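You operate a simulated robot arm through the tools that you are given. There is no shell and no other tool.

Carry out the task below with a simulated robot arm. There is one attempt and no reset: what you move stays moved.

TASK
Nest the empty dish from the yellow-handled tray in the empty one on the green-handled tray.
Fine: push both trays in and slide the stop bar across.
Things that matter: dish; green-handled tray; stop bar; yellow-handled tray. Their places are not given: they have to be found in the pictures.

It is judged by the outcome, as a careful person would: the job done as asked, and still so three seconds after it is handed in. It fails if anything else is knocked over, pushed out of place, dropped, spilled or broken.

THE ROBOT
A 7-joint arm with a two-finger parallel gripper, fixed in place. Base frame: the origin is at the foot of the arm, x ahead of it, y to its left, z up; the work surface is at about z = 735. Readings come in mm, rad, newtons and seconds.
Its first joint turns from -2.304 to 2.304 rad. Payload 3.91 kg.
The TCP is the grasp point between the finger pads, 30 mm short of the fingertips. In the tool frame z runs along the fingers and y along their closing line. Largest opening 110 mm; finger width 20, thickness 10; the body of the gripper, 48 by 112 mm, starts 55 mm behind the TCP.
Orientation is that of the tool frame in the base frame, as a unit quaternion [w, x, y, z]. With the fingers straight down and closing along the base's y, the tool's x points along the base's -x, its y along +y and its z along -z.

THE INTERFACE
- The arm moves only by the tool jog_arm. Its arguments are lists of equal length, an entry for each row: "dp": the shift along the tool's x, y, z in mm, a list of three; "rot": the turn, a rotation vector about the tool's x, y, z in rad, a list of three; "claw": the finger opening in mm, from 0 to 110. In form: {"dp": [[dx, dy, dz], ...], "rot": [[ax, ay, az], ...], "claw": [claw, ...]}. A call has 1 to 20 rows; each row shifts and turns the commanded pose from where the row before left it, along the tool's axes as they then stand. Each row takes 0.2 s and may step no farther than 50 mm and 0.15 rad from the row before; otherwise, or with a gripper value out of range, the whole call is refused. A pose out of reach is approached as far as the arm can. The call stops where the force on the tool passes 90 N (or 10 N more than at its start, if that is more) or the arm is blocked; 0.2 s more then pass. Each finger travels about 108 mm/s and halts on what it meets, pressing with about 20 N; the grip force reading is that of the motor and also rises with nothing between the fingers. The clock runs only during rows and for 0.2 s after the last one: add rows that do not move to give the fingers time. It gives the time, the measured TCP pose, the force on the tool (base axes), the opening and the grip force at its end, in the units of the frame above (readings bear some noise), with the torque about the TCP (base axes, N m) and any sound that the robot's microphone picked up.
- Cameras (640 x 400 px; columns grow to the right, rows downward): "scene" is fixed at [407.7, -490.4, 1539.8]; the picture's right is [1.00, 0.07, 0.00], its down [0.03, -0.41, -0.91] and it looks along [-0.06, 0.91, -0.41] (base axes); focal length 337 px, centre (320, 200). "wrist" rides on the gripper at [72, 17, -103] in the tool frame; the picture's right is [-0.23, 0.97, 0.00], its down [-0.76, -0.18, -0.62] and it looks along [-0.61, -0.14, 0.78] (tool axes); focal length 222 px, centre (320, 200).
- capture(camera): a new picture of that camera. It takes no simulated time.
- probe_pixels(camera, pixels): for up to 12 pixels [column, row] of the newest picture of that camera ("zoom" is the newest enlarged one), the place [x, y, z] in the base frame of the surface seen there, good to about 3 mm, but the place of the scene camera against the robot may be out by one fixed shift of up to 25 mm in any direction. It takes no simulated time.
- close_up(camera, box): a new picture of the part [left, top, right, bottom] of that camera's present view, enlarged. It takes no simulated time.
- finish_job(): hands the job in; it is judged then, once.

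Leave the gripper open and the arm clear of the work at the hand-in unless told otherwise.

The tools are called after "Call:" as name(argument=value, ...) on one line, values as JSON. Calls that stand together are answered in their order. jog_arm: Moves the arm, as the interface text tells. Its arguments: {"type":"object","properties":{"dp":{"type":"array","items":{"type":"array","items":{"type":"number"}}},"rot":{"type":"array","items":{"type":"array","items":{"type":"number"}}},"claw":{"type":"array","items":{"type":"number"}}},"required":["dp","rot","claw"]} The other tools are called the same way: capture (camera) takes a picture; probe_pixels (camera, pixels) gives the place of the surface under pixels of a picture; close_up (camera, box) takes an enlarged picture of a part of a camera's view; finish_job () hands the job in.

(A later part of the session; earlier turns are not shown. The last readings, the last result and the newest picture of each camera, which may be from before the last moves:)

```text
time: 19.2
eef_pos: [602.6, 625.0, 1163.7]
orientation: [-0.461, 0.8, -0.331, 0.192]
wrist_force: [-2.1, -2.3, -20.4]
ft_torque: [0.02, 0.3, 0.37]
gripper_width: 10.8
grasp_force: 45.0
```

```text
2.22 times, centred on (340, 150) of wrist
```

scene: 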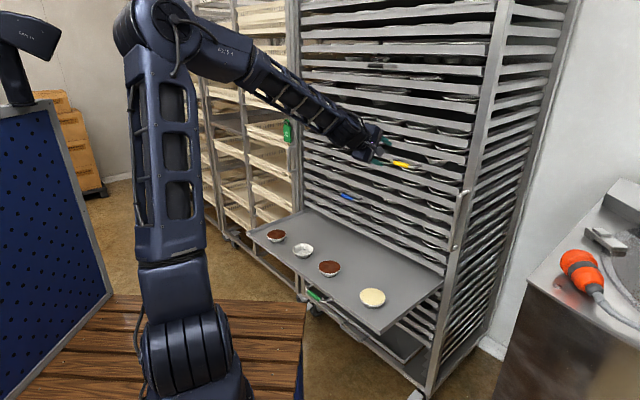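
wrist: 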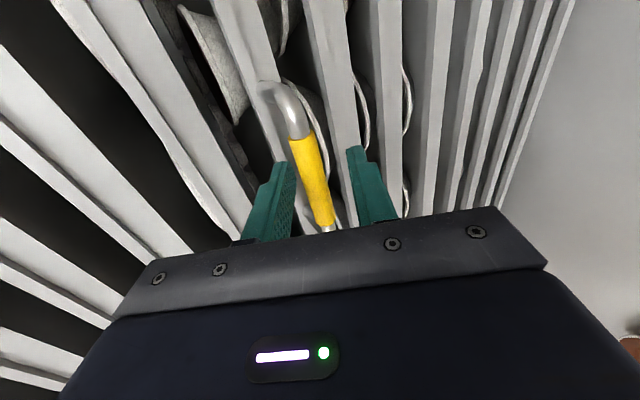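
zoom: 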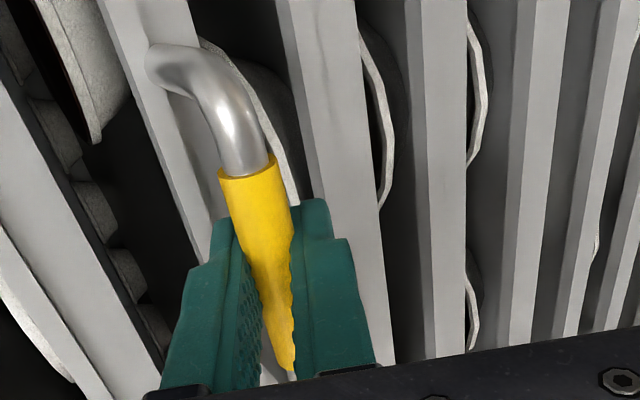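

Now it's firmly gripped (10.8 mm, 45 N). I'll ease back 1 mm and pull horizontally away from the rack along (-0.707,-0.707,0), slowly at first.

Call:
jog_arm(dp=[[0, 1, 0], [0, 2.49, -4.33], [0, 2.49, -4.33], [0, 4.97, -8.67], [0, 4.97, -8.67], [0, 0, 0]], rot=[[0, 0, 0], [0, 0, 0], [0, 0, 0], [0, 0, 0], [0, 0, 0], [0, 0, 0]], claw=[4, 4, 4, 4, 4, 4])

Call:
close_up(camera="wrist", box=[200, 0, 440, 240])

```text
time: 20.6
eef_pos: [583.6, 603.6, 1163.4]
orientation: [-0.463, 0.8, -0.331, 0.191]
wrist_force: [2.1, -2.6, -9.9]
ft_torque: [-0.06, 0.03, 0.16]
gripper_width: 10.9
grasp_force: 44.7
```

```text
1.67 times, centred on (320, 120) of wrist
```

zoom: 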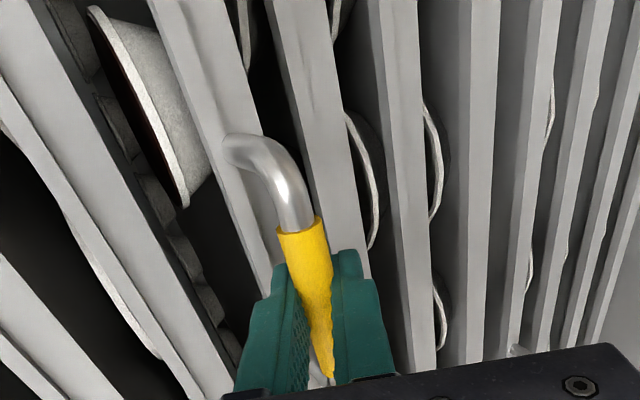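

The tray follows freely: about 28 mm out at low force. I'll continue another 120 mm at a gentle speed.

Call:
jog_arm(dp=[[0, 5.97, -10.4], [0, 5.97, -10.4], [0, 5.97, -10.4], [0, 5.97, -10.4], [0, 5.97, -10.4], [0, 5.97, -10.4], [0, 5.97, -10.4], [0, 5.97, -10.4], [0, 4.97, -8.67], [0, 2.49, -4.33], [0, 0, 0]], rot=[[0, 0, 0], [0, 0, 0], [0, 0, 0], [0, 0, 0], [0, 0, 0], [0, 0, 0], [0, 0, 0], [0, 0, 0], [0, 0, 0], [0, 0, 0], [0, 0, 0]], claw=[4, 4, 4, 4, 4, 4, 4, 4, 4, 4, 4])

Call:
capture(camera="wrist")

Call:
capture(camera="scene")

Call:
close_up(camera="scene", box=[290, 100, 490, 240])

```text
time: 23.0
eef_pos: [503.9, 523.7, 1163.0]
orientation: [-0.463, 0.8, -0.331, 0.192]
wrist_force: [2.3, -5.3, -0.9]
ft_torque: [0.22, 0.27, 0.61]
gripper_width: 10.5
grasp_force: 44.6
```

```text
taken
```

wrist: 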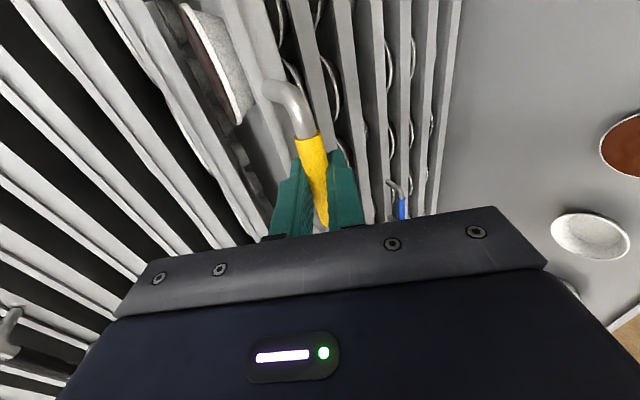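

```text
taken
```

scene: 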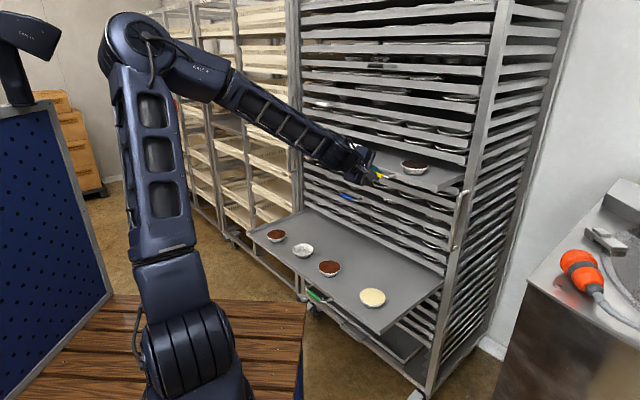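

```text
2.86 times, centred on (390, 170) of scene
```

zoom: 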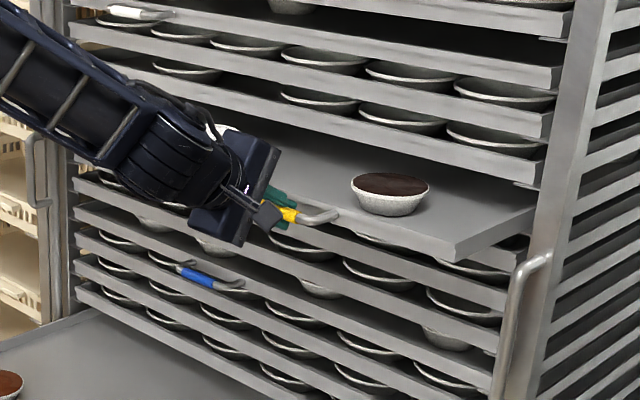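

The tray is now about 141 mm out. The right-hand dish on it is brown-filled, and the others are hidden behind the arm. I'll open, back off along the tool axis and lift to look down into the tray.

Call:
jog_arm(dp=[[0, 0, 0], [0, 0, 0], [0, 0, -15], [0, 0, -25], [0, 0, -40], [0, 0, -40], [0, 0, 0]], rot=[[0, 0, 0], [0, 0, 0], [0, 0, 0], [0, 0, 0], [0, 0, 0], [0, 0, 0], [0, 0, 0]], claw=[36, 36, 36, 36, 36, 36, 36])

Call:
capture(camera="wrist")

Call:
capture(camera="scene")

```text
time: 24.6
eef_pos: [430.2, 452.4, 1222.3]
orientation: [-0.462, 0.8, -0.331, 0.191]
wrist_force: [-0.1, 0.7, -0.8]
ft_torque: [0.02, 0.03, 0.01]
gripper_width: 36.0
grasp_force: 0.0
```

```text
taken
```

wrist: 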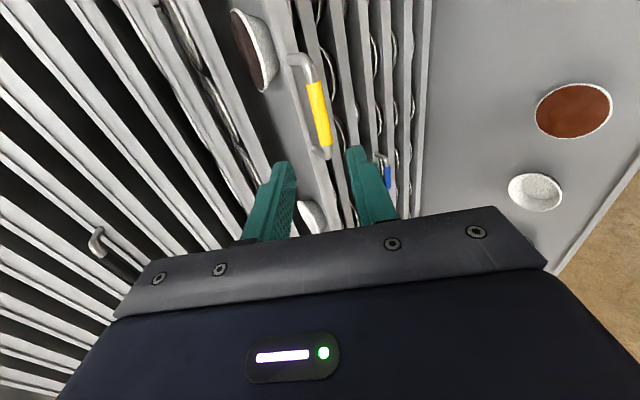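

```text
taken
```

scene: 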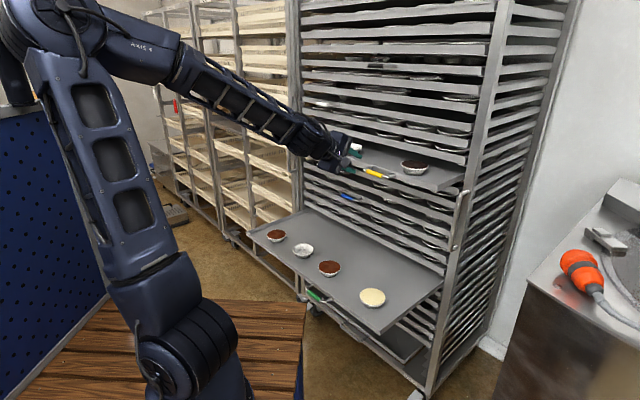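

There is at least one more dish on the tray's left part, showing white at wrist (312,215). I'll roll back so the fingers close along the rack, pitch the tool down to about 0.3 rad from vertical and rise 135 mm to look into the tray.

Call:
jog_arm(dp=[[0, 0, 0], [0, 0, 0], [0, 0, 0], [0, 0, 0], [0, 0, 0], [0, 0, 0], [0, 0, 0], [0, 0, 0], [0, 0, 0], [0, 0, 0], [0, 0, 0], [0, 0, 0], [0, 0, 0], [0, 0, 0], [0, 0, 0], [0, 0, 0], [-13.3, 0, -43], [-13.3, 0, -43], [-13.3, 0, -43], [0, 0, 0]], rot=[[0, 0, 0.15], [0, 0, 0.15], [0, 0, 0.15], [0, 0, 0.15], [0, 0, 0.15], [0, 0, 0.15], [0, 0, 0.15], [0, 0, 0.15], [0, 0, 0.15], [0, 0, 0.15], [0, 0, 0.0708], [0, 0.15, 0], [0, 0.15, 0], [0, 0.15, 0], [0, 0.15, 0], [0, 0.15, 0], [0, 0, 0], [0, 0, 0], [0, 0, 0], [0, 0, 0]], claw=[110, 110, 110, 110, 110, 110, 110, 110, 110, 110, 110, 110, 110, 110, 110, 110, 110, 110, 110, 110])

Call:
capture(camera="wrist")

Call:
capture(camera="scene")

```text
time: 28.8
eef_pos: [431.7, 451.6, 1360.6]
orientation: [0.138, -0.378, 0.914, 0.057]
wrist_force: [0.0, -0.8, -0.8]
ft_torque: [-0.03, -0.03, -0.03]
gripper_width: 110.0
grasp_force: 0.1
```

```text
taken
```

wrist: 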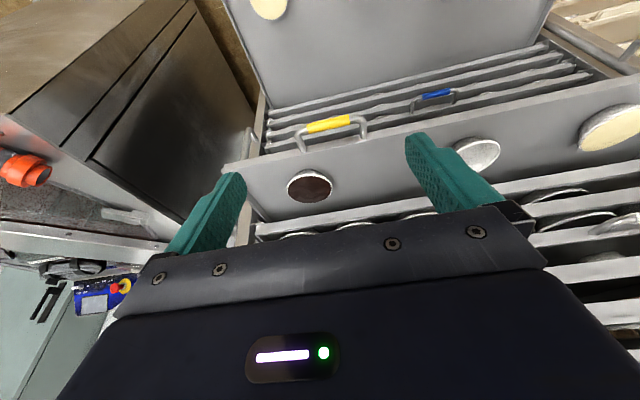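

```text
taken
```

scene: 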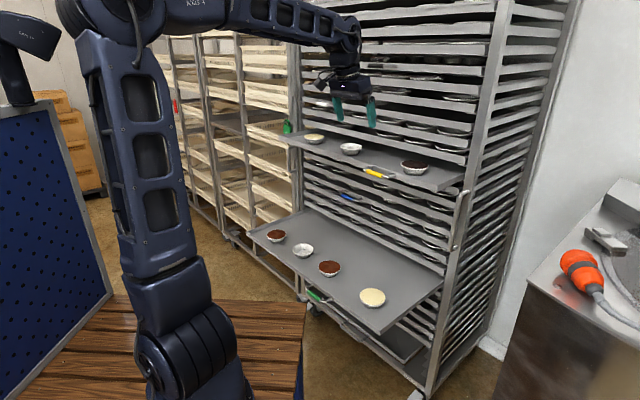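

The yellow tray holds three dishes: cream at the left, the empty one in the middle at scene (351,148) and wrist (478,152), and brown at the right. I'll measure the empty dish and the tray rim.

Call:
close_up(camera="wrist", box=[420, 90, 540, 210])

Call:
probe_pixels(camera="wrist", pixels=[[478, 150], [456, 148], [500, 150], [478, 138], [478, 165], [490, 170], [470, 130], [520, 140], [490, 115], [380, 138], [560, 100], [512, 190]])

Call:
close_up(camera="scene", box=[290, 110, 450, 210])

```text
3.33 times, centred on (480, 150) of wrist
```

zoom: 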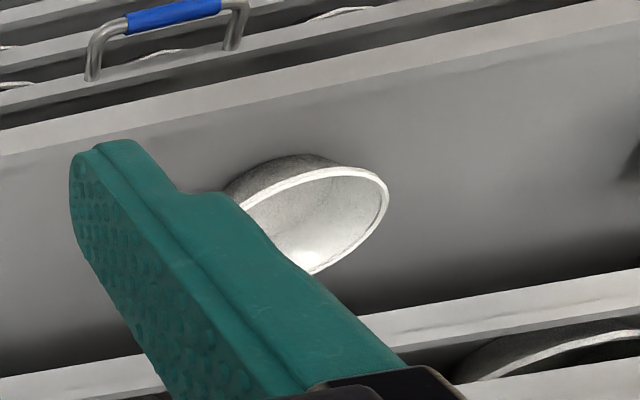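

```text
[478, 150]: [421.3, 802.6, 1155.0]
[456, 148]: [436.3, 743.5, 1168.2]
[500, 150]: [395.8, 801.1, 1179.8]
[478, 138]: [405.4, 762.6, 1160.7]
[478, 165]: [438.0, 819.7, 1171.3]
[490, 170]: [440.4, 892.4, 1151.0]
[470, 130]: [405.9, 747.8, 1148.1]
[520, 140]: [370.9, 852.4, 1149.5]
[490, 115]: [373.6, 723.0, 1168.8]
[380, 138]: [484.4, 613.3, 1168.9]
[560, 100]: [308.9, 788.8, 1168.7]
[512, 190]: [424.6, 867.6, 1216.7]
```

```text
4.00 times, centred on (370, 160) of scene
```

zoom: 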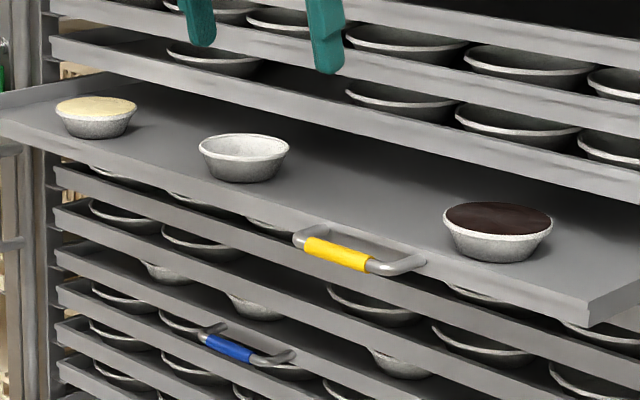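

I'll probe the dish rims in the enlarged scene view, along with some tray features, so I can calibrate the scene camera's fixed shift against the wrist probes.

Call:
probe_pixels(camera="zoom", pixels=[[200, 150], [288, 152], [244, 134], [240, 162], [244, 150], [305, 245], [335, 255], [365, 265], [500, 215], [240, 185], [98, 104], [330, 190]])

Call:
probe_pixels(camera="wrist", pixels=[[308, 129], [327, 124], [348, 119], [309, 186], [270, 225], [620, 128], [500, 143], [488, 140], [494, 160], [470, 142], [484, 135], [498, 158]])

```text
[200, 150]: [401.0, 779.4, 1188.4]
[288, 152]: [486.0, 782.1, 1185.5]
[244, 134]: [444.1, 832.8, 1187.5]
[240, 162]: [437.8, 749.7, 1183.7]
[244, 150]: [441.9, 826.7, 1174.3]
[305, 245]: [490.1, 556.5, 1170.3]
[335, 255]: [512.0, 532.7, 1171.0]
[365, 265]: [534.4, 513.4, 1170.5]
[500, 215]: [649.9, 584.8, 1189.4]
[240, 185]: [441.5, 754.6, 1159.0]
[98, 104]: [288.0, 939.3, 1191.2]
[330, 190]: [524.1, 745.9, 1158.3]
```

```text
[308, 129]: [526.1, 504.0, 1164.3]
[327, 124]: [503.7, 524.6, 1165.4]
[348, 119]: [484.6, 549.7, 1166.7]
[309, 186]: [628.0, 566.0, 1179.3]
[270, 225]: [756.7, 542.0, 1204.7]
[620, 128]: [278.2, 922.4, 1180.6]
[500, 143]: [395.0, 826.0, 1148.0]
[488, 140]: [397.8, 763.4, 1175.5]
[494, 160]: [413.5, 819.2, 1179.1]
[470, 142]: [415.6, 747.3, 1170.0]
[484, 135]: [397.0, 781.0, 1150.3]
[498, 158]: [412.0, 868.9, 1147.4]
```

The wrist and scene probes agree once I take off a scene shift of about (10,12,9). The empty dish is at about (433,780): rim z≈1178, floor z≈1149, diameter ≈85 mm. I'll hover the gripper 90 mm above it, tilted 0.25 rad back from the rack, with the fingers closing along the rack direction.

Call:
jog_arm(dp=[[0, 0, 0], [-22.3, 28.9, 15.5], [-22.3, 28.9, 15.5], [-22.3, 28.9, 15.5], [-22.3, 28.9, 15.5], [-22.3, 28.9, 15.5], [-22.3, 28.9, 15.5], [-22.3, 28.9, 15.5], [-22.3, 28.9, 15.5], [0, 0, 0]], rot=[[0, 0.05, 0], [0, 0, 0], [0, 0, 0], [0, 0, 0], [0, 0, 0], [0, 0, 0], [0, 0, 0], [0, 0, 0], [0, 0, 0], [0, 0, 0]], claw=[110, 110, 110, 110, 110, 110, 110, 110, 110, 110])

Call:
capture(camera="wrist")

Call:
close_up(camera="wrist", box=[220, 60, 460, 240])

Call:
capture(camera="scene")

```text
time: 31.0
eef_pos: [410.0, 759.3, 1282.2]
orientation: [0.115, -0.38, 0.917, 0.048]
wrist_force: [0.0, 0.0, 0.6]
ft_torque: [0.02, 0.02, 0.0]
gripper_width: 110.0
grasp_force: 0.0
```

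```text
taken
```

wrist: 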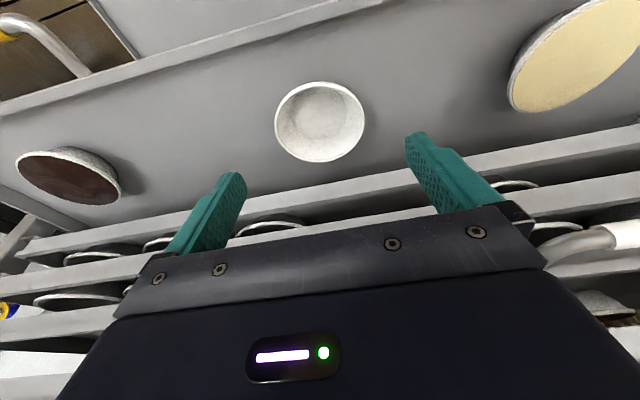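

```text
2.22 times, centred on (340, 150) of wrist
```

zoom: 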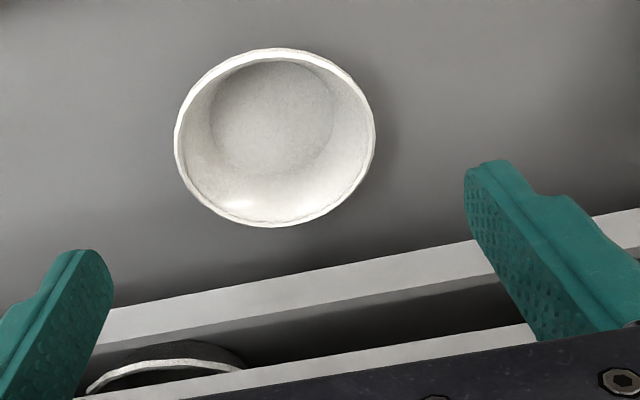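

```text
taken
```

scene: 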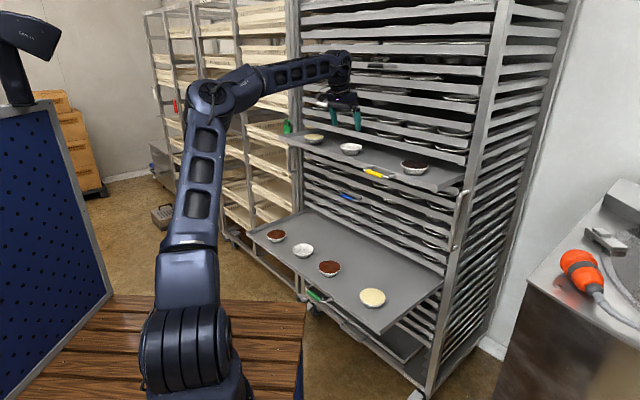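

The dish is now clearly seen between the finger lines, centred at (320,121). I'll probe its rim in the wrist picture for an exact centre and diameter.

Call:
probe_pixels(camera="wrist", pixels=[[276, 122], [363, 122], [319, 83], [325, 161], [320, 110], [289, 94], [350, 94], [293, 148], [354, 148], [380, 120], [258, 110], [220, 95]])

Call:
probe_pixels(camera="zoom", pixels=[[178, 150], [372, 145], [275, 51], [270, 225], [205, 80], [340, 85], [200, 200], [345, 195], [270, 130], [230, 55], [310, 60], [310, 222]])

```text
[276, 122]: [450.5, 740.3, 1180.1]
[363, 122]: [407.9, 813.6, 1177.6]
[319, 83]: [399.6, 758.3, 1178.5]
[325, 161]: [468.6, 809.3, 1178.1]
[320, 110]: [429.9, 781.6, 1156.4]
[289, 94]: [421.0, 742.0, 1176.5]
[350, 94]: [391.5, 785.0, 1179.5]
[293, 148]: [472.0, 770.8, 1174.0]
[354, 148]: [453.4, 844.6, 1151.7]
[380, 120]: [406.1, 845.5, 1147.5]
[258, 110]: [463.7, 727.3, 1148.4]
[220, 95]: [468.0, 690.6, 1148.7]
```

```text
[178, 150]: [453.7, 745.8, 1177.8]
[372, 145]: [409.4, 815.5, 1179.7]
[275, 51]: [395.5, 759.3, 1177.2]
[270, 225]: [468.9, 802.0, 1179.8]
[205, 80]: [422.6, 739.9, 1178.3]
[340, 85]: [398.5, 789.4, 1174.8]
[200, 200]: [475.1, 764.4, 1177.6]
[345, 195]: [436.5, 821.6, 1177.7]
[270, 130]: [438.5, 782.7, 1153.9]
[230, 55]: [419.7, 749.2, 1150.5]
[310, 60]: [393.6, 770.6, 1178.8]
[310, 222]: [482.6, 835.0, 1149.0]
```

Dish centre (432,779), rim z 1178, radius about 42 mm. I'll descend 88 mm along the tool axis so the tips straddle the rim and reach 10 mm below it.

Call:
jog_arm(dp=[[-0.4, -1.7, 0], [0, 0, 30], [0, 0, 25], [0, 0, 20], [0, 0, 12.9], [0, 0, 0]], rot=[[0, 0, 0], [0, 0, 0], [0, 0, 0], [0, 0, 0], [0, 0, 0], [0, 0, 0]], claw=[110, 110, 110, 110, 110, 110])

Call:
capture(camera="wrist")

Call:
close_up(camera="scene", box=[290, 60, 450, 210])

```text
time: 32.4
eef_pos: [427.1, 774.2, 1197.5]
orientation: [0.114, -0.379, 0.917, 0.047]
wrist_force: [-0.6, 0.1, 0.8]
ft_torque: [0.0, 0.03, -0.02]
gripper_width: 110.1
grasp_force: 0.0
```

```text
taken
```

wrist: 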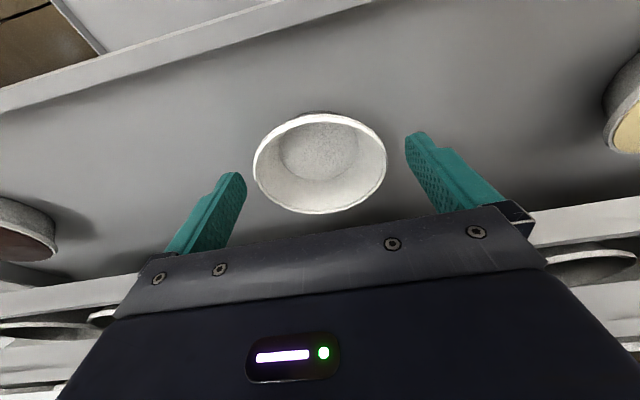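

```text
2.67 times, centred on (370, 135) of scene
```

zoom: 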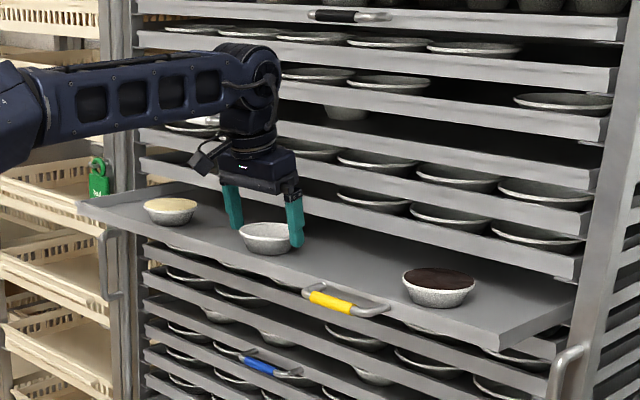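

The fingers straddle the dish evenly. I'll close gradually onto the rim.

Call:
jog_arm(dp=[[0, 0, 0], [0, 0, 0], [0, 0, 0], [0, 0, 0], [0, 0, 0]], rot=[[0, 0, 0], [0, 0, 0], [0, 0, 0], [0, 0, 0], [0, 0, 0]], claw=[98, 90, 84, 80, 78])

Call:
close_up(camera="wrist", box=[200, 60, 480, 240])

```text
time: 33.6
eef_pos: [427.7, 774.4, 1199.4]
orientation: [0.115, -0.38, 0.917, 0.047]
wrist_force: [0.0, 0.5, 0.1]
ft_torque: [0.02, 0.01, 0.03]
gripper_width: 86.7
grasp_force: 20.2
```

```text
2.22 times, centred on (340, 150) of wrist
```

zoom: 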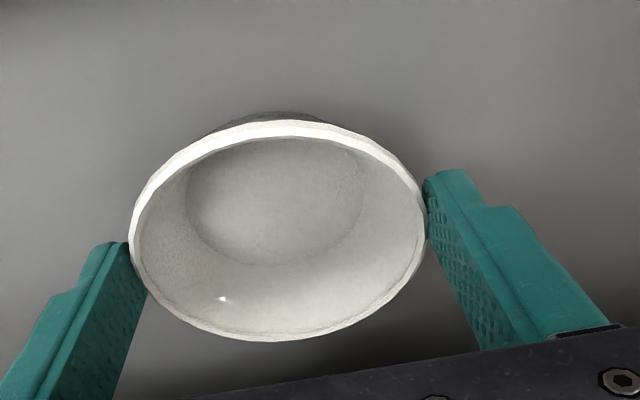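

Gripped at 86.7 mm with 20 N. I'll lift slowly, straight up, first 30 mm.

Call:
jog_arm(dp=[[-1.2, 0, -4.8], [-2, 0, -7.75], [-2, 0, -7.75], [-2.5, 0, -9.7], [0, 0, 0]], rot=[[0, 0, 0], [0, 0, 0], [0, 0, 0], [0, 0, 0], [0, 0, 0]], claw=[76, 76, 76, 76, 76])

Call:
close_up(camera="wrist", box=[200, 60, 480, 240])

Call:
close_up(camera="scene", box=[300, 80, 420, 190])

```text
time: 34.8
eef_pos: [427.1, 773.1, 1227.8]
orientation: [0.116, -0.38, 0.917, 0.048]
wrist_force: [0.6, -0.7, -1.5]
ft_torque: [-0.01, 0.02, 0.01]
gripper_width: 87.0
grasp_force: 20.1
```

```text
2.22 times, centred on (340, 150) of wrist
```

zoom: 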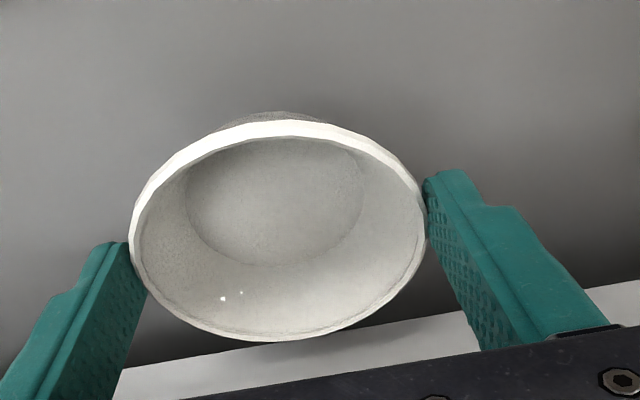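

```text
3.64 times, centred on (360, 135) of scene
```

zoom: 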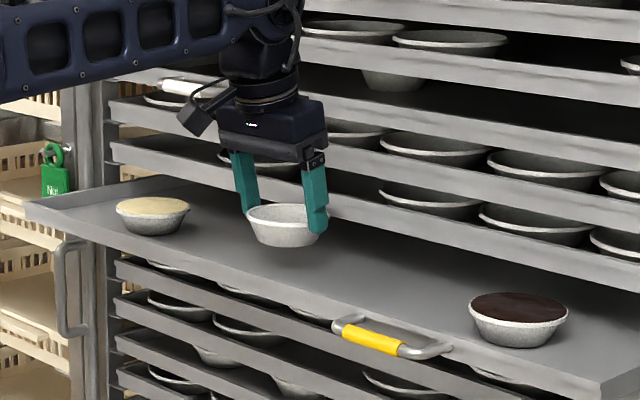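

The dish is held level. I'll raise it another 60 mm and move it out from the rack to above the green tray's empty dish, staying high for now.

Call:
jog_arm(dp=[[-5.1, 0, -20], [-5.1, 0, -20], [-5.1, 0, -20], [11.1, 4.9, -2.8], [22.2, 9.8, -5.65], [22.2, 9.8, -5.65], [22.2, 9.8, -5.65], [22.2, 9.8, -5.65], [22.2, 9.8, -5.65], [22.2, 9.8, -5.65], [22.2, 9.8, -5.65], [11.1, 4.9, -2.8], [0, 0, 0]], rot=[[0, 0, 0], [0, 0, 0], [0, 0, 0], [0, 0, 0], [0, 0, 0], [0, 0, 0], [0, 0, 0], [0, 0, 0], [0, 0, 0], [0, 0, 0], [0, 0, 0], [0, 0, 0], [0, 0, 0]], claw=[76, 76, 76, 76, 76, 76, 76, 76, 76, 76, 76, 76, 76])

Call:
capture(camera="wrist")

Call:
capture(camera="scene")

Call:
close_up(camera="scene", box=[240, 200, 400, 310])

```text
time: 37.6
eef_pos: [243.4, 698.0, 1291.1]
orientation: [0.116, -0.379, 0.917, 0.047]
wrist_force: [-0.8, 0.0, -0.3]
ft_torque: [0.0, -0.02, -0.03]
gripper_width: 86.6
grasp_force: 20.0
```

```text
taken
```

wrist: 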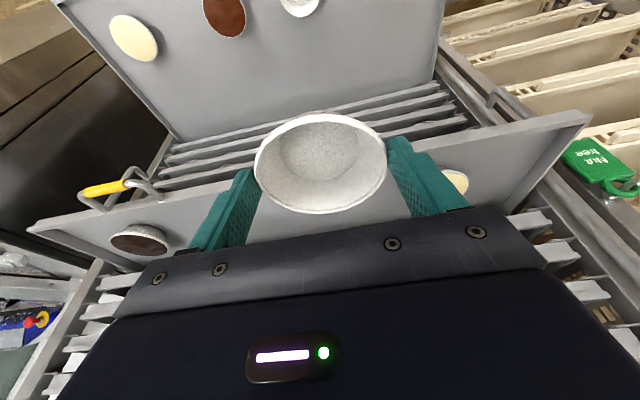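

```text
taken
```

scene: 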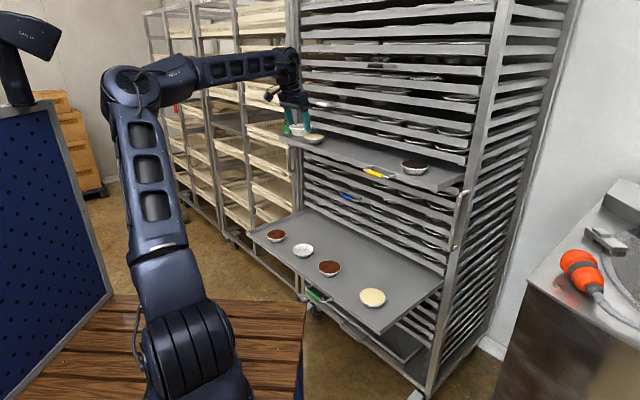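

```text
3.64 times, centred on (320, 255) of scene
```

zoom: 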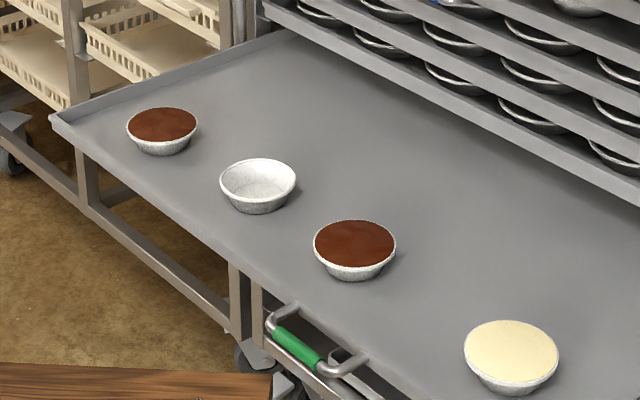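

I'll probe the empty green-tray dish's rim in the enlarged scene view, and the part visible in the wrist view.

Call:
probe_pixels(camera="zoom", pixels=[[222, 182], [295, 184], [258, 160], [256, 199], [258, 180], [232, 165], [285, 167], [275, 330], [295, 345], [315, 360], [300, 230], [355, 240]])

Call:
probe_pixels(camera="wrist", pixels=[[300, 5], [283, 3], [319, 3], [299, 16], [226, 14], [134, 38], [310, 40], [240, 60], [105, 187], [330, 110], [256, 165], [386, 165]])

```text
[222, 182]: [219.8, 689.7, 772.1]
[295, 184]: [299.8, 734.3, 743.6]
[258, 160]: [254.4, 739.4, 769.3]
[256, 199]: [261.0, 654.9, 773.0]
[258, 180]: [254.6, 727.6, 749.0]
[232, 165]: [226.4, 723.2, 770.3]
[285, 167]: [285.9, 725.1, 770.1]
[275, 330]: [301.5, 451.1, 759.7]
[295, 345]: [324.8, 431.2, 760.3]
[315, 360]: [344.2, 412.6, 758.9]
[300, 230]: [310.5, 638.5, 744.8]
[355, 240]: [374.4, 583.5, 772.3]
```

```text
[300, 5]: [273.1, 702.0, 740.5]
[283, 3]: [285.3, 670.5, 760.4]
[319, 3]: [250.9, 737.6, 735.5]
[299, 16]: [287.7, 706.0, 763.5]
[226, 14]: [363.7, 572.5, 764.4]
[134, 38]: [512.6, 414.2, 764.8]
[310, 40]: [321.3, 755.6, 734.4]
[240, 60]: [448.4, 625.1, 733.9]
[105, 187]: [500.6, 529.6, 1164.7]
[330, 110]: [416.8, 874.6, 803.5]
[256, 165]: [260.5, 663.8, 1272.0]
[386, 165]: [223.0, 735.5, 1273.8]
```

The lower dish centre is about (249,687), its rim z≈762, and the green tray floor is z≈735. I'll descend to about 130 mm above that rim, shifting by the small offset.

Call:
jog_arm(dp=[[7.5, -0.84, 26.2], [7.5, -0.84, 26.2], [7.5, -0.84, 26.2], [7.5, -0.84, 26.2], [7.5, -0.84, 26.2], [7.5, -0.84, 26.2], [7.5, -0.84, 26.2], [7.5, -0.84, 26.2], [7.5, -0.84, 26.2], [7.5, -0.84, 26.2], [7.5, -0.84, 26.2], [7.5, -0.84, 26.2], [7.5, -0.84, 26.2], [7.5, -0.84, 26.2], [0, 0, 0]], rot=[[0, 0, 0], [0, 0, 0], [0, 0, 0], [0, 0, 0], [0, 0, 0], [0, 0, 0], [0, 0, 0], [0, 0, 0], [0, 0, 0], [0, 0, 0], [0, 0, 0], [0, 0, 0], [0, 0, 0], [0, 0, 0], [0, 0, 0]], claw=[76, 76, 76, 76, 76, 76, 76, 76, 76, 76, 76, 76, 76, 76, 76])

Call:
capture(camera="wrist")

Call:
capture(camera="scene")

Call:
close_up(camera="scene", box=[240, 160, 400, 310])

```text
time: 40.8
eef_pos: [242.2, 682.6, 910.3]
orientation: [0.114, -0.38, 0.917, 0.048]
wrist_force: [0.9, 0.1, -1.0]
ft_torque: [0.0, 0.03, 0.0]
gripper_width: 86.7
grasp_force: 20.3
```

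```text
taken
```

wrist: 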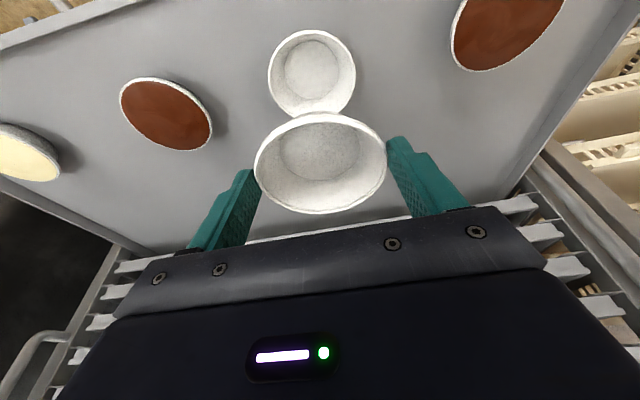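

```text
taken
```

scene: 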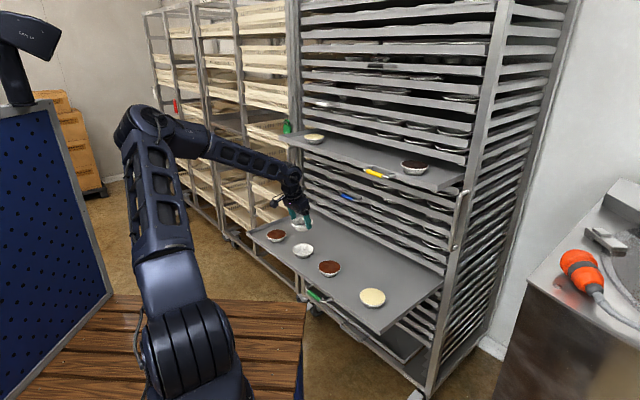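

```text
2.67 times, centred on (320, 235) of scene
```

zoom: 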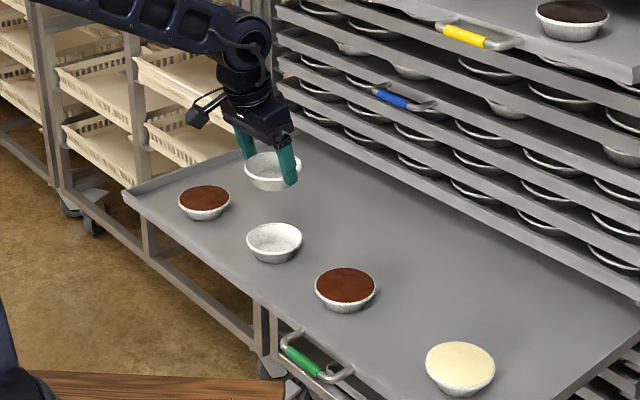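

Both dishes are visible now: the held one below centre, the target above at (312,73). I'll probe points on both rims.

Call:
close_up(camera="wrist", box=[220, 10, 420, 230])

Call:
probe_pixels(camera="wrist", pixels=[[269, 75], [354, 72], [312, 32], [281, 47], [342, 44], [280, 103], [347, 98], [312, 70], [255, 165], [385, 160], [320, 115], [325, 213]])

```text
1.82 times, centred on (320, 120) of wrist
```

zoom: 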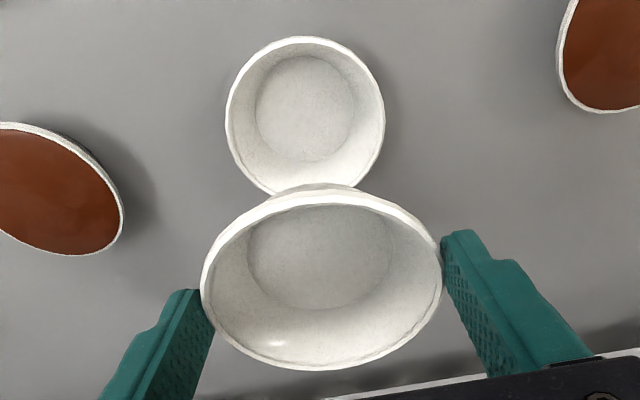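

```text
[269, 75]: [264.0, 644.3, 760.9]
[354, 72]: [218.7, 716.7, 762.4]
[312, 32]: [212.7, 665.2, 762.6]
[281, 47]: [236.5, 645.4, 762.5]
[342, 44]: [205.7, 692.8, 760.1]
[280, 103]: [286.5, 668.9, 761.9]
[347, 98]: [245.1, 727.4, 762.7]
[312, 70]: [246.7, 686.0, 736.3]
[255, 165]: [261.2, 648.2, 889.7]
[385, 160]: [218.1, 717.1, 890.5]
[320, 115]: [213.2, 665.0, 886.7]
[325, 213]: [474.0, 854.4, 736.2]
```

Target centre (247,685.5), held dish centre about (246.5,687): only 1–2 mm off. I'll correct that and come down about 97 mm, to just above the nesting height, then check.

Call:
jog_arm(dp=[[4.96, -0.31, 18.76], [4.96, -0.31, 18.76], [4.96, -0.31, 18.76], [4.96, -0.31, 18.76], [4.96, -0.31, 18.76], [0, 0, 0]], rot=[[0, 0, 0], [0, 0, 0], [0, 0, 0], [0, 0, 0], [0, 0, 0], [0, 0, 0]], claw=[76, 76, 76, 76, 76, 76])

Call:
close_up(camera="wrist", box=[200, 60, 480, 240])

Call:
close_up(camera="scene", box=[260, 200, 360, 290])

```text
time: 42.2
eef_pos: [240.8, 682.3, 811.4]
orientation: [0.115, -0.38, 0.917, 0.048]
wrist_force: [-0.3, -1.1, -0.9]
ft_torque: [0.03, -0.04, -0.04]
gripper_width: 86.5
grasp_force: 19.5
```

```text
2.22 times, centred on (340, 150) of wrist
```

zoom: 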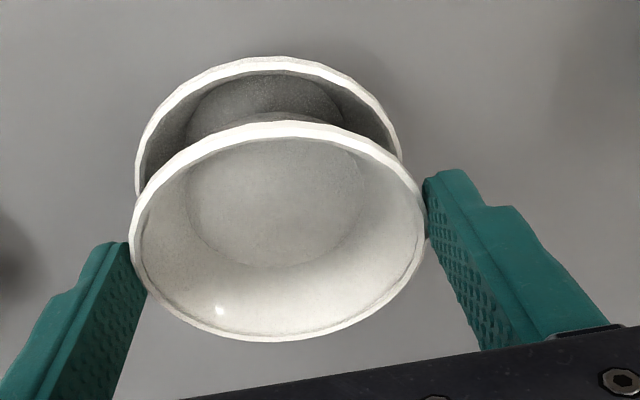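

```text
4.44 times, centred on (310, 245) of scene
```

zoom: 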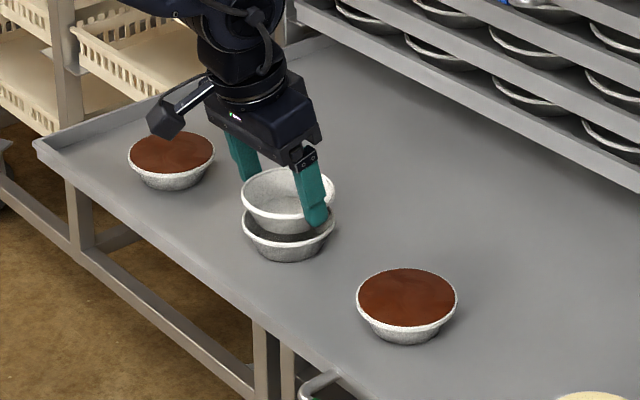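

The two dishes are concentric within 1–2 mm, and I can see the lower dish shifted slightly towards -y. I'll trim that and lower 17 mm so the held dish's base sits inside the lower one with the fingertips just above the lower rim.

Call:
jog_arm(dp=[[1.23, -0.53, 5.5], [1.23, -0.53, 5.5], [1.23, -0.53, 5.5], [0, 0, 0]], rot=[[0, 0, 0], [0, 0, 0], [0, 0, 0], [0, 0, 0]], claw=[76, 76, 76, 76])

Call:
close_up(camera="wrist", box=[200, 60, 480, 240])

Call:
close_up(camera="scene", box=[280, 220, 340, 274])

```text
time: 43.2
eef_pos: [244.6, 680.1, 795.7]
orientation: [0.115, -0.38, 0.917, 0.049]
wrist_force: [-1.0, 1.8, 15.3]
ft_torque: [0.27, -0.19, 0.04]
gripper_width: 86.8
grasp_force: 20.4
```

```text
2.22 times, centred on (340, 150) of wrist
```

zoom: 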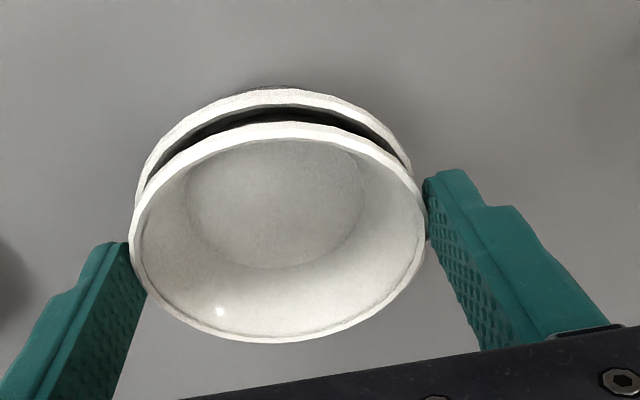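

```text
7.41 times, centred on (310, 247) of scene
```

zoom: 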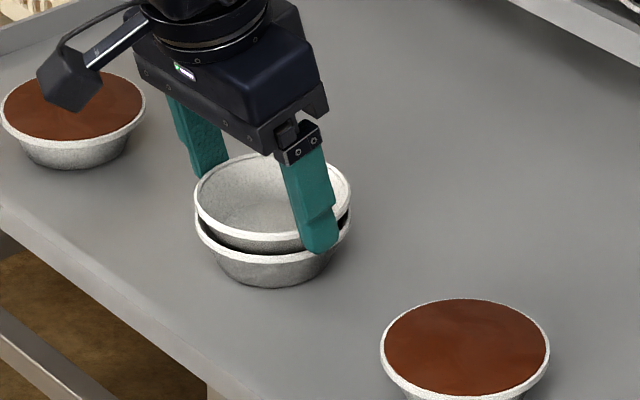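

There is a light 15 N contact, so the dishes have begun to seat. I'll relieve 1.5 mm and open the fingers gently to let it settle.

Call:
jog_arm(dp=[[-0.3, 0, -1.0], [0, 0, 0]], rot=[[0, 0, 0], [0, 0, 0]], claw=[76, 76])

Call:
close_up(camera="wrist", box=[200, 60, 480, 240])

```text
time: 43.8
eef_pos: [243.9, 681.7, 796.9]
orientation: [0.115, -0.38, 0.917, 0.047]
wrist_force: [0.9, 3.0, 10.0]
ft_torque: [0.2, -0.14, 0.02]
gripper_width: 86.4
grasp_force: 20.8
```

```text
2.22 times, centred on (340, 150) of wrist
```

zoom: 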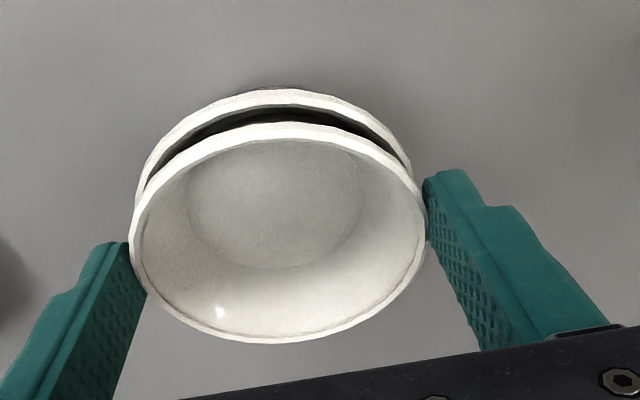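

The torque puts the contact on the rack side of the dish, so the held dish is a touch too far in. I'll nudge it 2 mm away from the rack and re-read.

Call:
jog_arm(dp=[[1.94, 0, -0.5], [0, 0, 0]], rot=[[0, 0, 0], [0, 0, 0]], claw=[76, 76])

```text
time: 44.4
eef_pos: [242.1, 679.0, 797.4]
orientation: [0.114, -0.38, 0.917, 0.049]
wrist_force: [-0.2, 2.6, 10.8]
ft_torque: [0.14, -0.06, 0.04]
gripper_width: 86.5
grasp_force: 20.0
```

More balanced. I'll nudge 1 mm more each way, then open slowly to release.

Call:
jog_arm(dp=[[0.97, -1, -0.25], [0, 0, 0], [0, 0, 0], [0, 0, 0], [0, 0, 0], [0, 0, 0]], rot=[[0, 0, 0], [0, 0, 0], [0, 0, 0], [0, 0, 0], [0, 0, 0], [0, 0, 0]], claw=[76, 82, 88, 92, 100, 110])

Call:
close_up(camera="wrist", box=[200, 60, 480, 240])

Call:
close_up(camera="scene", box=[280, 220, 340, 274])

```text
time: 45.8
eef_pos: [242.7, 675.8, 796.9]
orientation: [0.115, -0.38, 0.917, 0.048]
wrist_force: [0.3, 0.1, -0.1]
ft_torque: [0.0, 0.02, -0.01]
gripper_width: 110.1
grasp_force: 0.0
```

```text
2.22 times, centred on (340, 150) of wrist
```

zoom: 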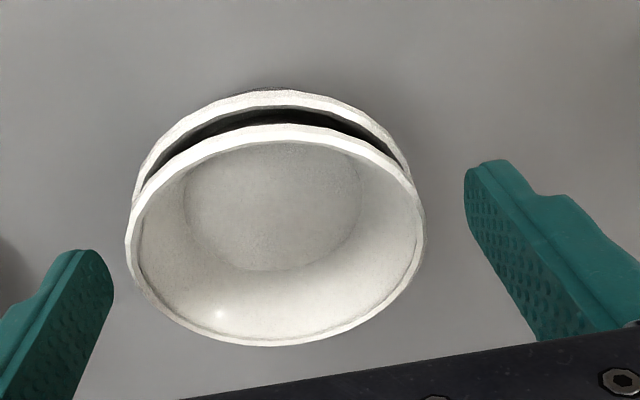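

```text
7.41 times, centred on (310, 247) of scene
```

zoom: 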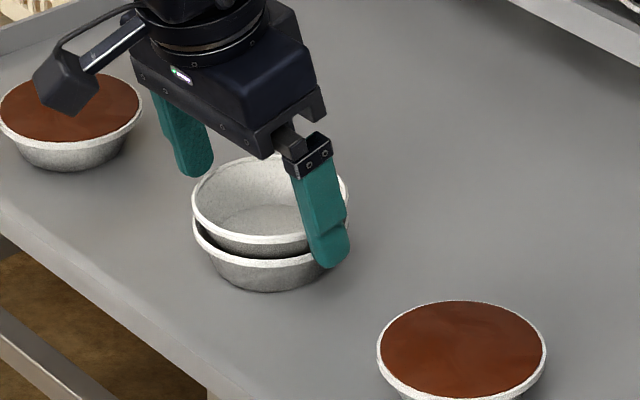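

Released; it rests in the lower dish. I'll rise straight up and check that the nest is level.

Call:
jog_arm(dp=[[-2.5, 0, -9.7], [-5, 0, -19.4], [-7.4, 0, -29], [-9.9, 0, -38.8], [0, 0, 0]], rot=[[0, 0, 0], [0, 0, 0], [0, 0, 0], [0, 0, 0], [0, 0, 0]], claw=[110, 110, 110, 110, 110])

Call:
capture(camera="wrist")

Call:
close_up(camera="wrist", box=[240, 20, 400, 140])

Call:
probe_pixels(camera="zoom", pixels=[[180, 170], [320, 50], [450, 170], [320, 280], [200, 100], [420, 100], [320, 170]])

Call:
close_up(camera="scene", box=[270, 220, 340, 280])

```text
time: 47.0
eef_pos: [243.9, 677.5, 894.5]
orientation: [0.115, -0.38, 0.916, 0.048]
wrist_force: [0.0, -0.1, 0.0]
ft_torque: [-0.02, 0.01, 0.02]
gripper_width: 110.0
grasp_force: 0.1
```

```text
taken
```

wrist: 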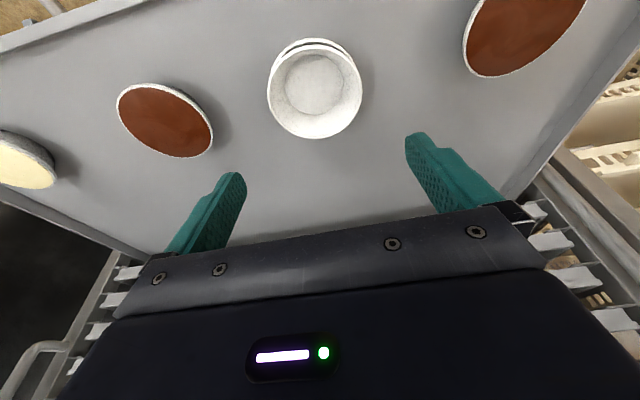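

```text
3.33 times, centred on (320, 80) of wrist
```

zoom: 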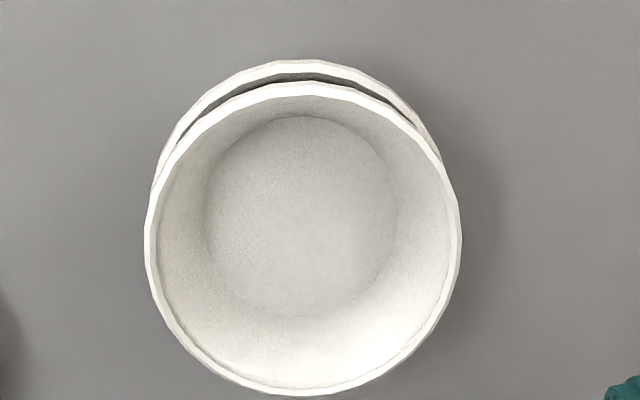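

```text
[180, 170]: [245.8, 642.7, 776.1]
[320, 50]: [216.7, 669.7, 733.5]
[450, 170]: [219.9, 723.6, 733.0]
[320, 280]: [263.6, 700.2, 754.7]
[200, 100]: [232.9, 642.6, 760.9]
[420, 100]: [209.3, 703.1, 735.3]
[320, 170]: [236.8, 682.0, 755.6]
```

```text
6.67 times, centred on (305, 250) of scene
```

zoom: 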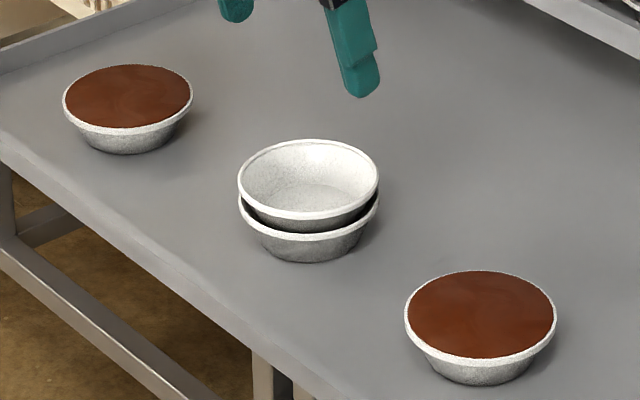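

Call:
close_up(camera="wrist", box=[240, 20, 400, 140])

Call:
probe_pixels(camera="zoom", pixels=[[149, 240], [458, 240], [300, 88], [300, 391], [185, 340], [425, 340], [200, 125], [400, 122], [300, 67], [300, 150], [260, 270], [350, 270]])

```text
3.33 times, centred on (320, 80) of wrist
```

zoom: 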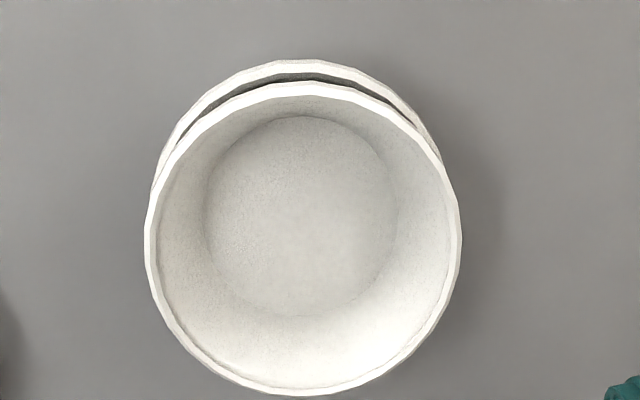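

```text
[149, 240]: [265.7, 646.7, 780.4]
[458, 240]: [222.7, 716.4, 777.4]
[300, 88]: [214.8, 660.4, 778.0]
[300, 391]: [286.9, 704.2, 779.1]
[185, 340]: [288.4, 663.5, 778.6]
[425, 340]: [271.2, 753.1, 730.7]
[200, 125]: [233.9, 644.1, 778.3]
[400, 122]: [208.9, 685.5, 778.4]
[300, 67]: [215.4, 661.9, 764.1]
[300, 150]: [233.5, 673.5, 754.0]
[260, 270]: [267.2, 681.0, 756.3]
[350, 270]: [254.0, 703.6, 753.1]
```

The upper rim reads 777–780 all round, so the dish is level, and it's centred within a few mm. It sits about 16 mm above the lower rim. To be sure it's fully settled rather than hung up, I'll close the fingers and press very gently at the centre of its floor.

Call:
jog_arm(dp=[[0, 0, 0], [0, 0, 0], [0, 0, 0], [0, 0, 0], [0, 0, 0], [6.2, 0, 24.2], [6.2, 0, 24.2], [6.2, 0, 24.2], [4.9, 0, 19.4], [0, 0, 0]], rot=[[0, 0, 0], [0, 0, 0], [0, 0, 0], [0, 0, 0], [0, 0, 0], [0, 0, 0], [0, 0, 0], [0, 0, 0], [0, 0, 0], [0, 0, 0]], claw=[80, 50, 20, 0, 0, 0, 0, 0, 0, 0])

Call:
close_up(camera="wrist", box=[200, 40, 480, 240])

```text
time: 49.2
eef_pos: [244.4, 676.0, 801.7]
orientation: [0.115, -0.38, 0.916, 0.048]
wrist_force: [0.6, -0.5, 0.2]
ft_torque: [-0.03, 0.0, -0.03]
gripper_width: 0.0
grasp_force: 20.3
```

```text
2.00 times, centred on (340, 140) of wrist
```

zoom: 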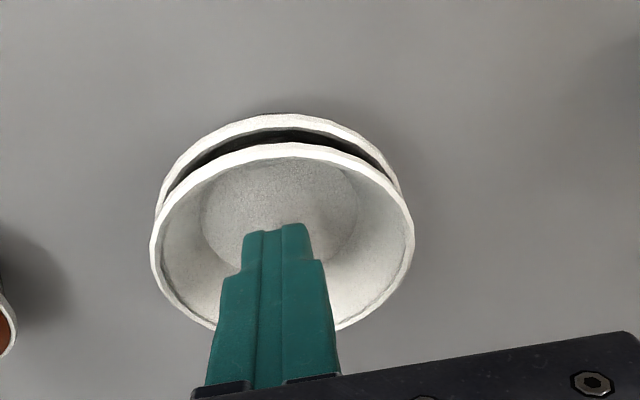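

Call:
jog_arm(dp=[[1.5, 0, 5.8], [1.5, 0, 5.8], [0.5, 0, 1.94], [0, 0, 0]], rot=[[0, 0, 0], [0, 0, 0], [0, 0, 0], [0, 0, 0]], claw=[0, 0, 0, 0])

```text
time: 50.2
eef_pos: [243.7, 677.5, 786.2]
orientation: [0.115, -0.38, 0.917, 0.048]
wrist_force: [-0.6, -1.0, -1.4]
ft_torque: [-0.03, 0.01, 0.03]
gripper_width: 0.3
grasp_force: 20.4
```

Tips at about z 757, no contact yet. I'll continue in small steps until a light touch shows.

Call:
jog_arm(dp=[[0.5, 0, 1.94], [0.5, 0, 1.94], [0, 0, 0]], rot=[[0, 0, 0], [0, 0, 0], [0, 0, 0]], claw=[0, 0, 0])

Call:
jog_arm(dp=[[0.5, 0, 1.94], [0, 0, 0]], rot=[[0, 0, 0], [0, 0, 0]], claw=[0, 0])

```text
time: 51.0
eef_pos: [243.1, 677.3, 784.9]
orientation: [0.115, -0.38, 0.916, 0.048]
wrist_force: [2.2, -0.8, 15.2]
ft_torque: [-0.02, -0.01, -0.01]
gripper_width: 0.0
grasp_force: 19.9
```

```text
time: 51.6
eef_pos: [244.8, 677.3, 782.3]
orientation: [0.117, -0.38, 0.916, 0.049]
wrist_force: [0.7, 2.2, 38.4]
ft_torque: [-0.03, 0.0, 0.03]
gripper_width: 0.0
grasp_force: 20.3
```

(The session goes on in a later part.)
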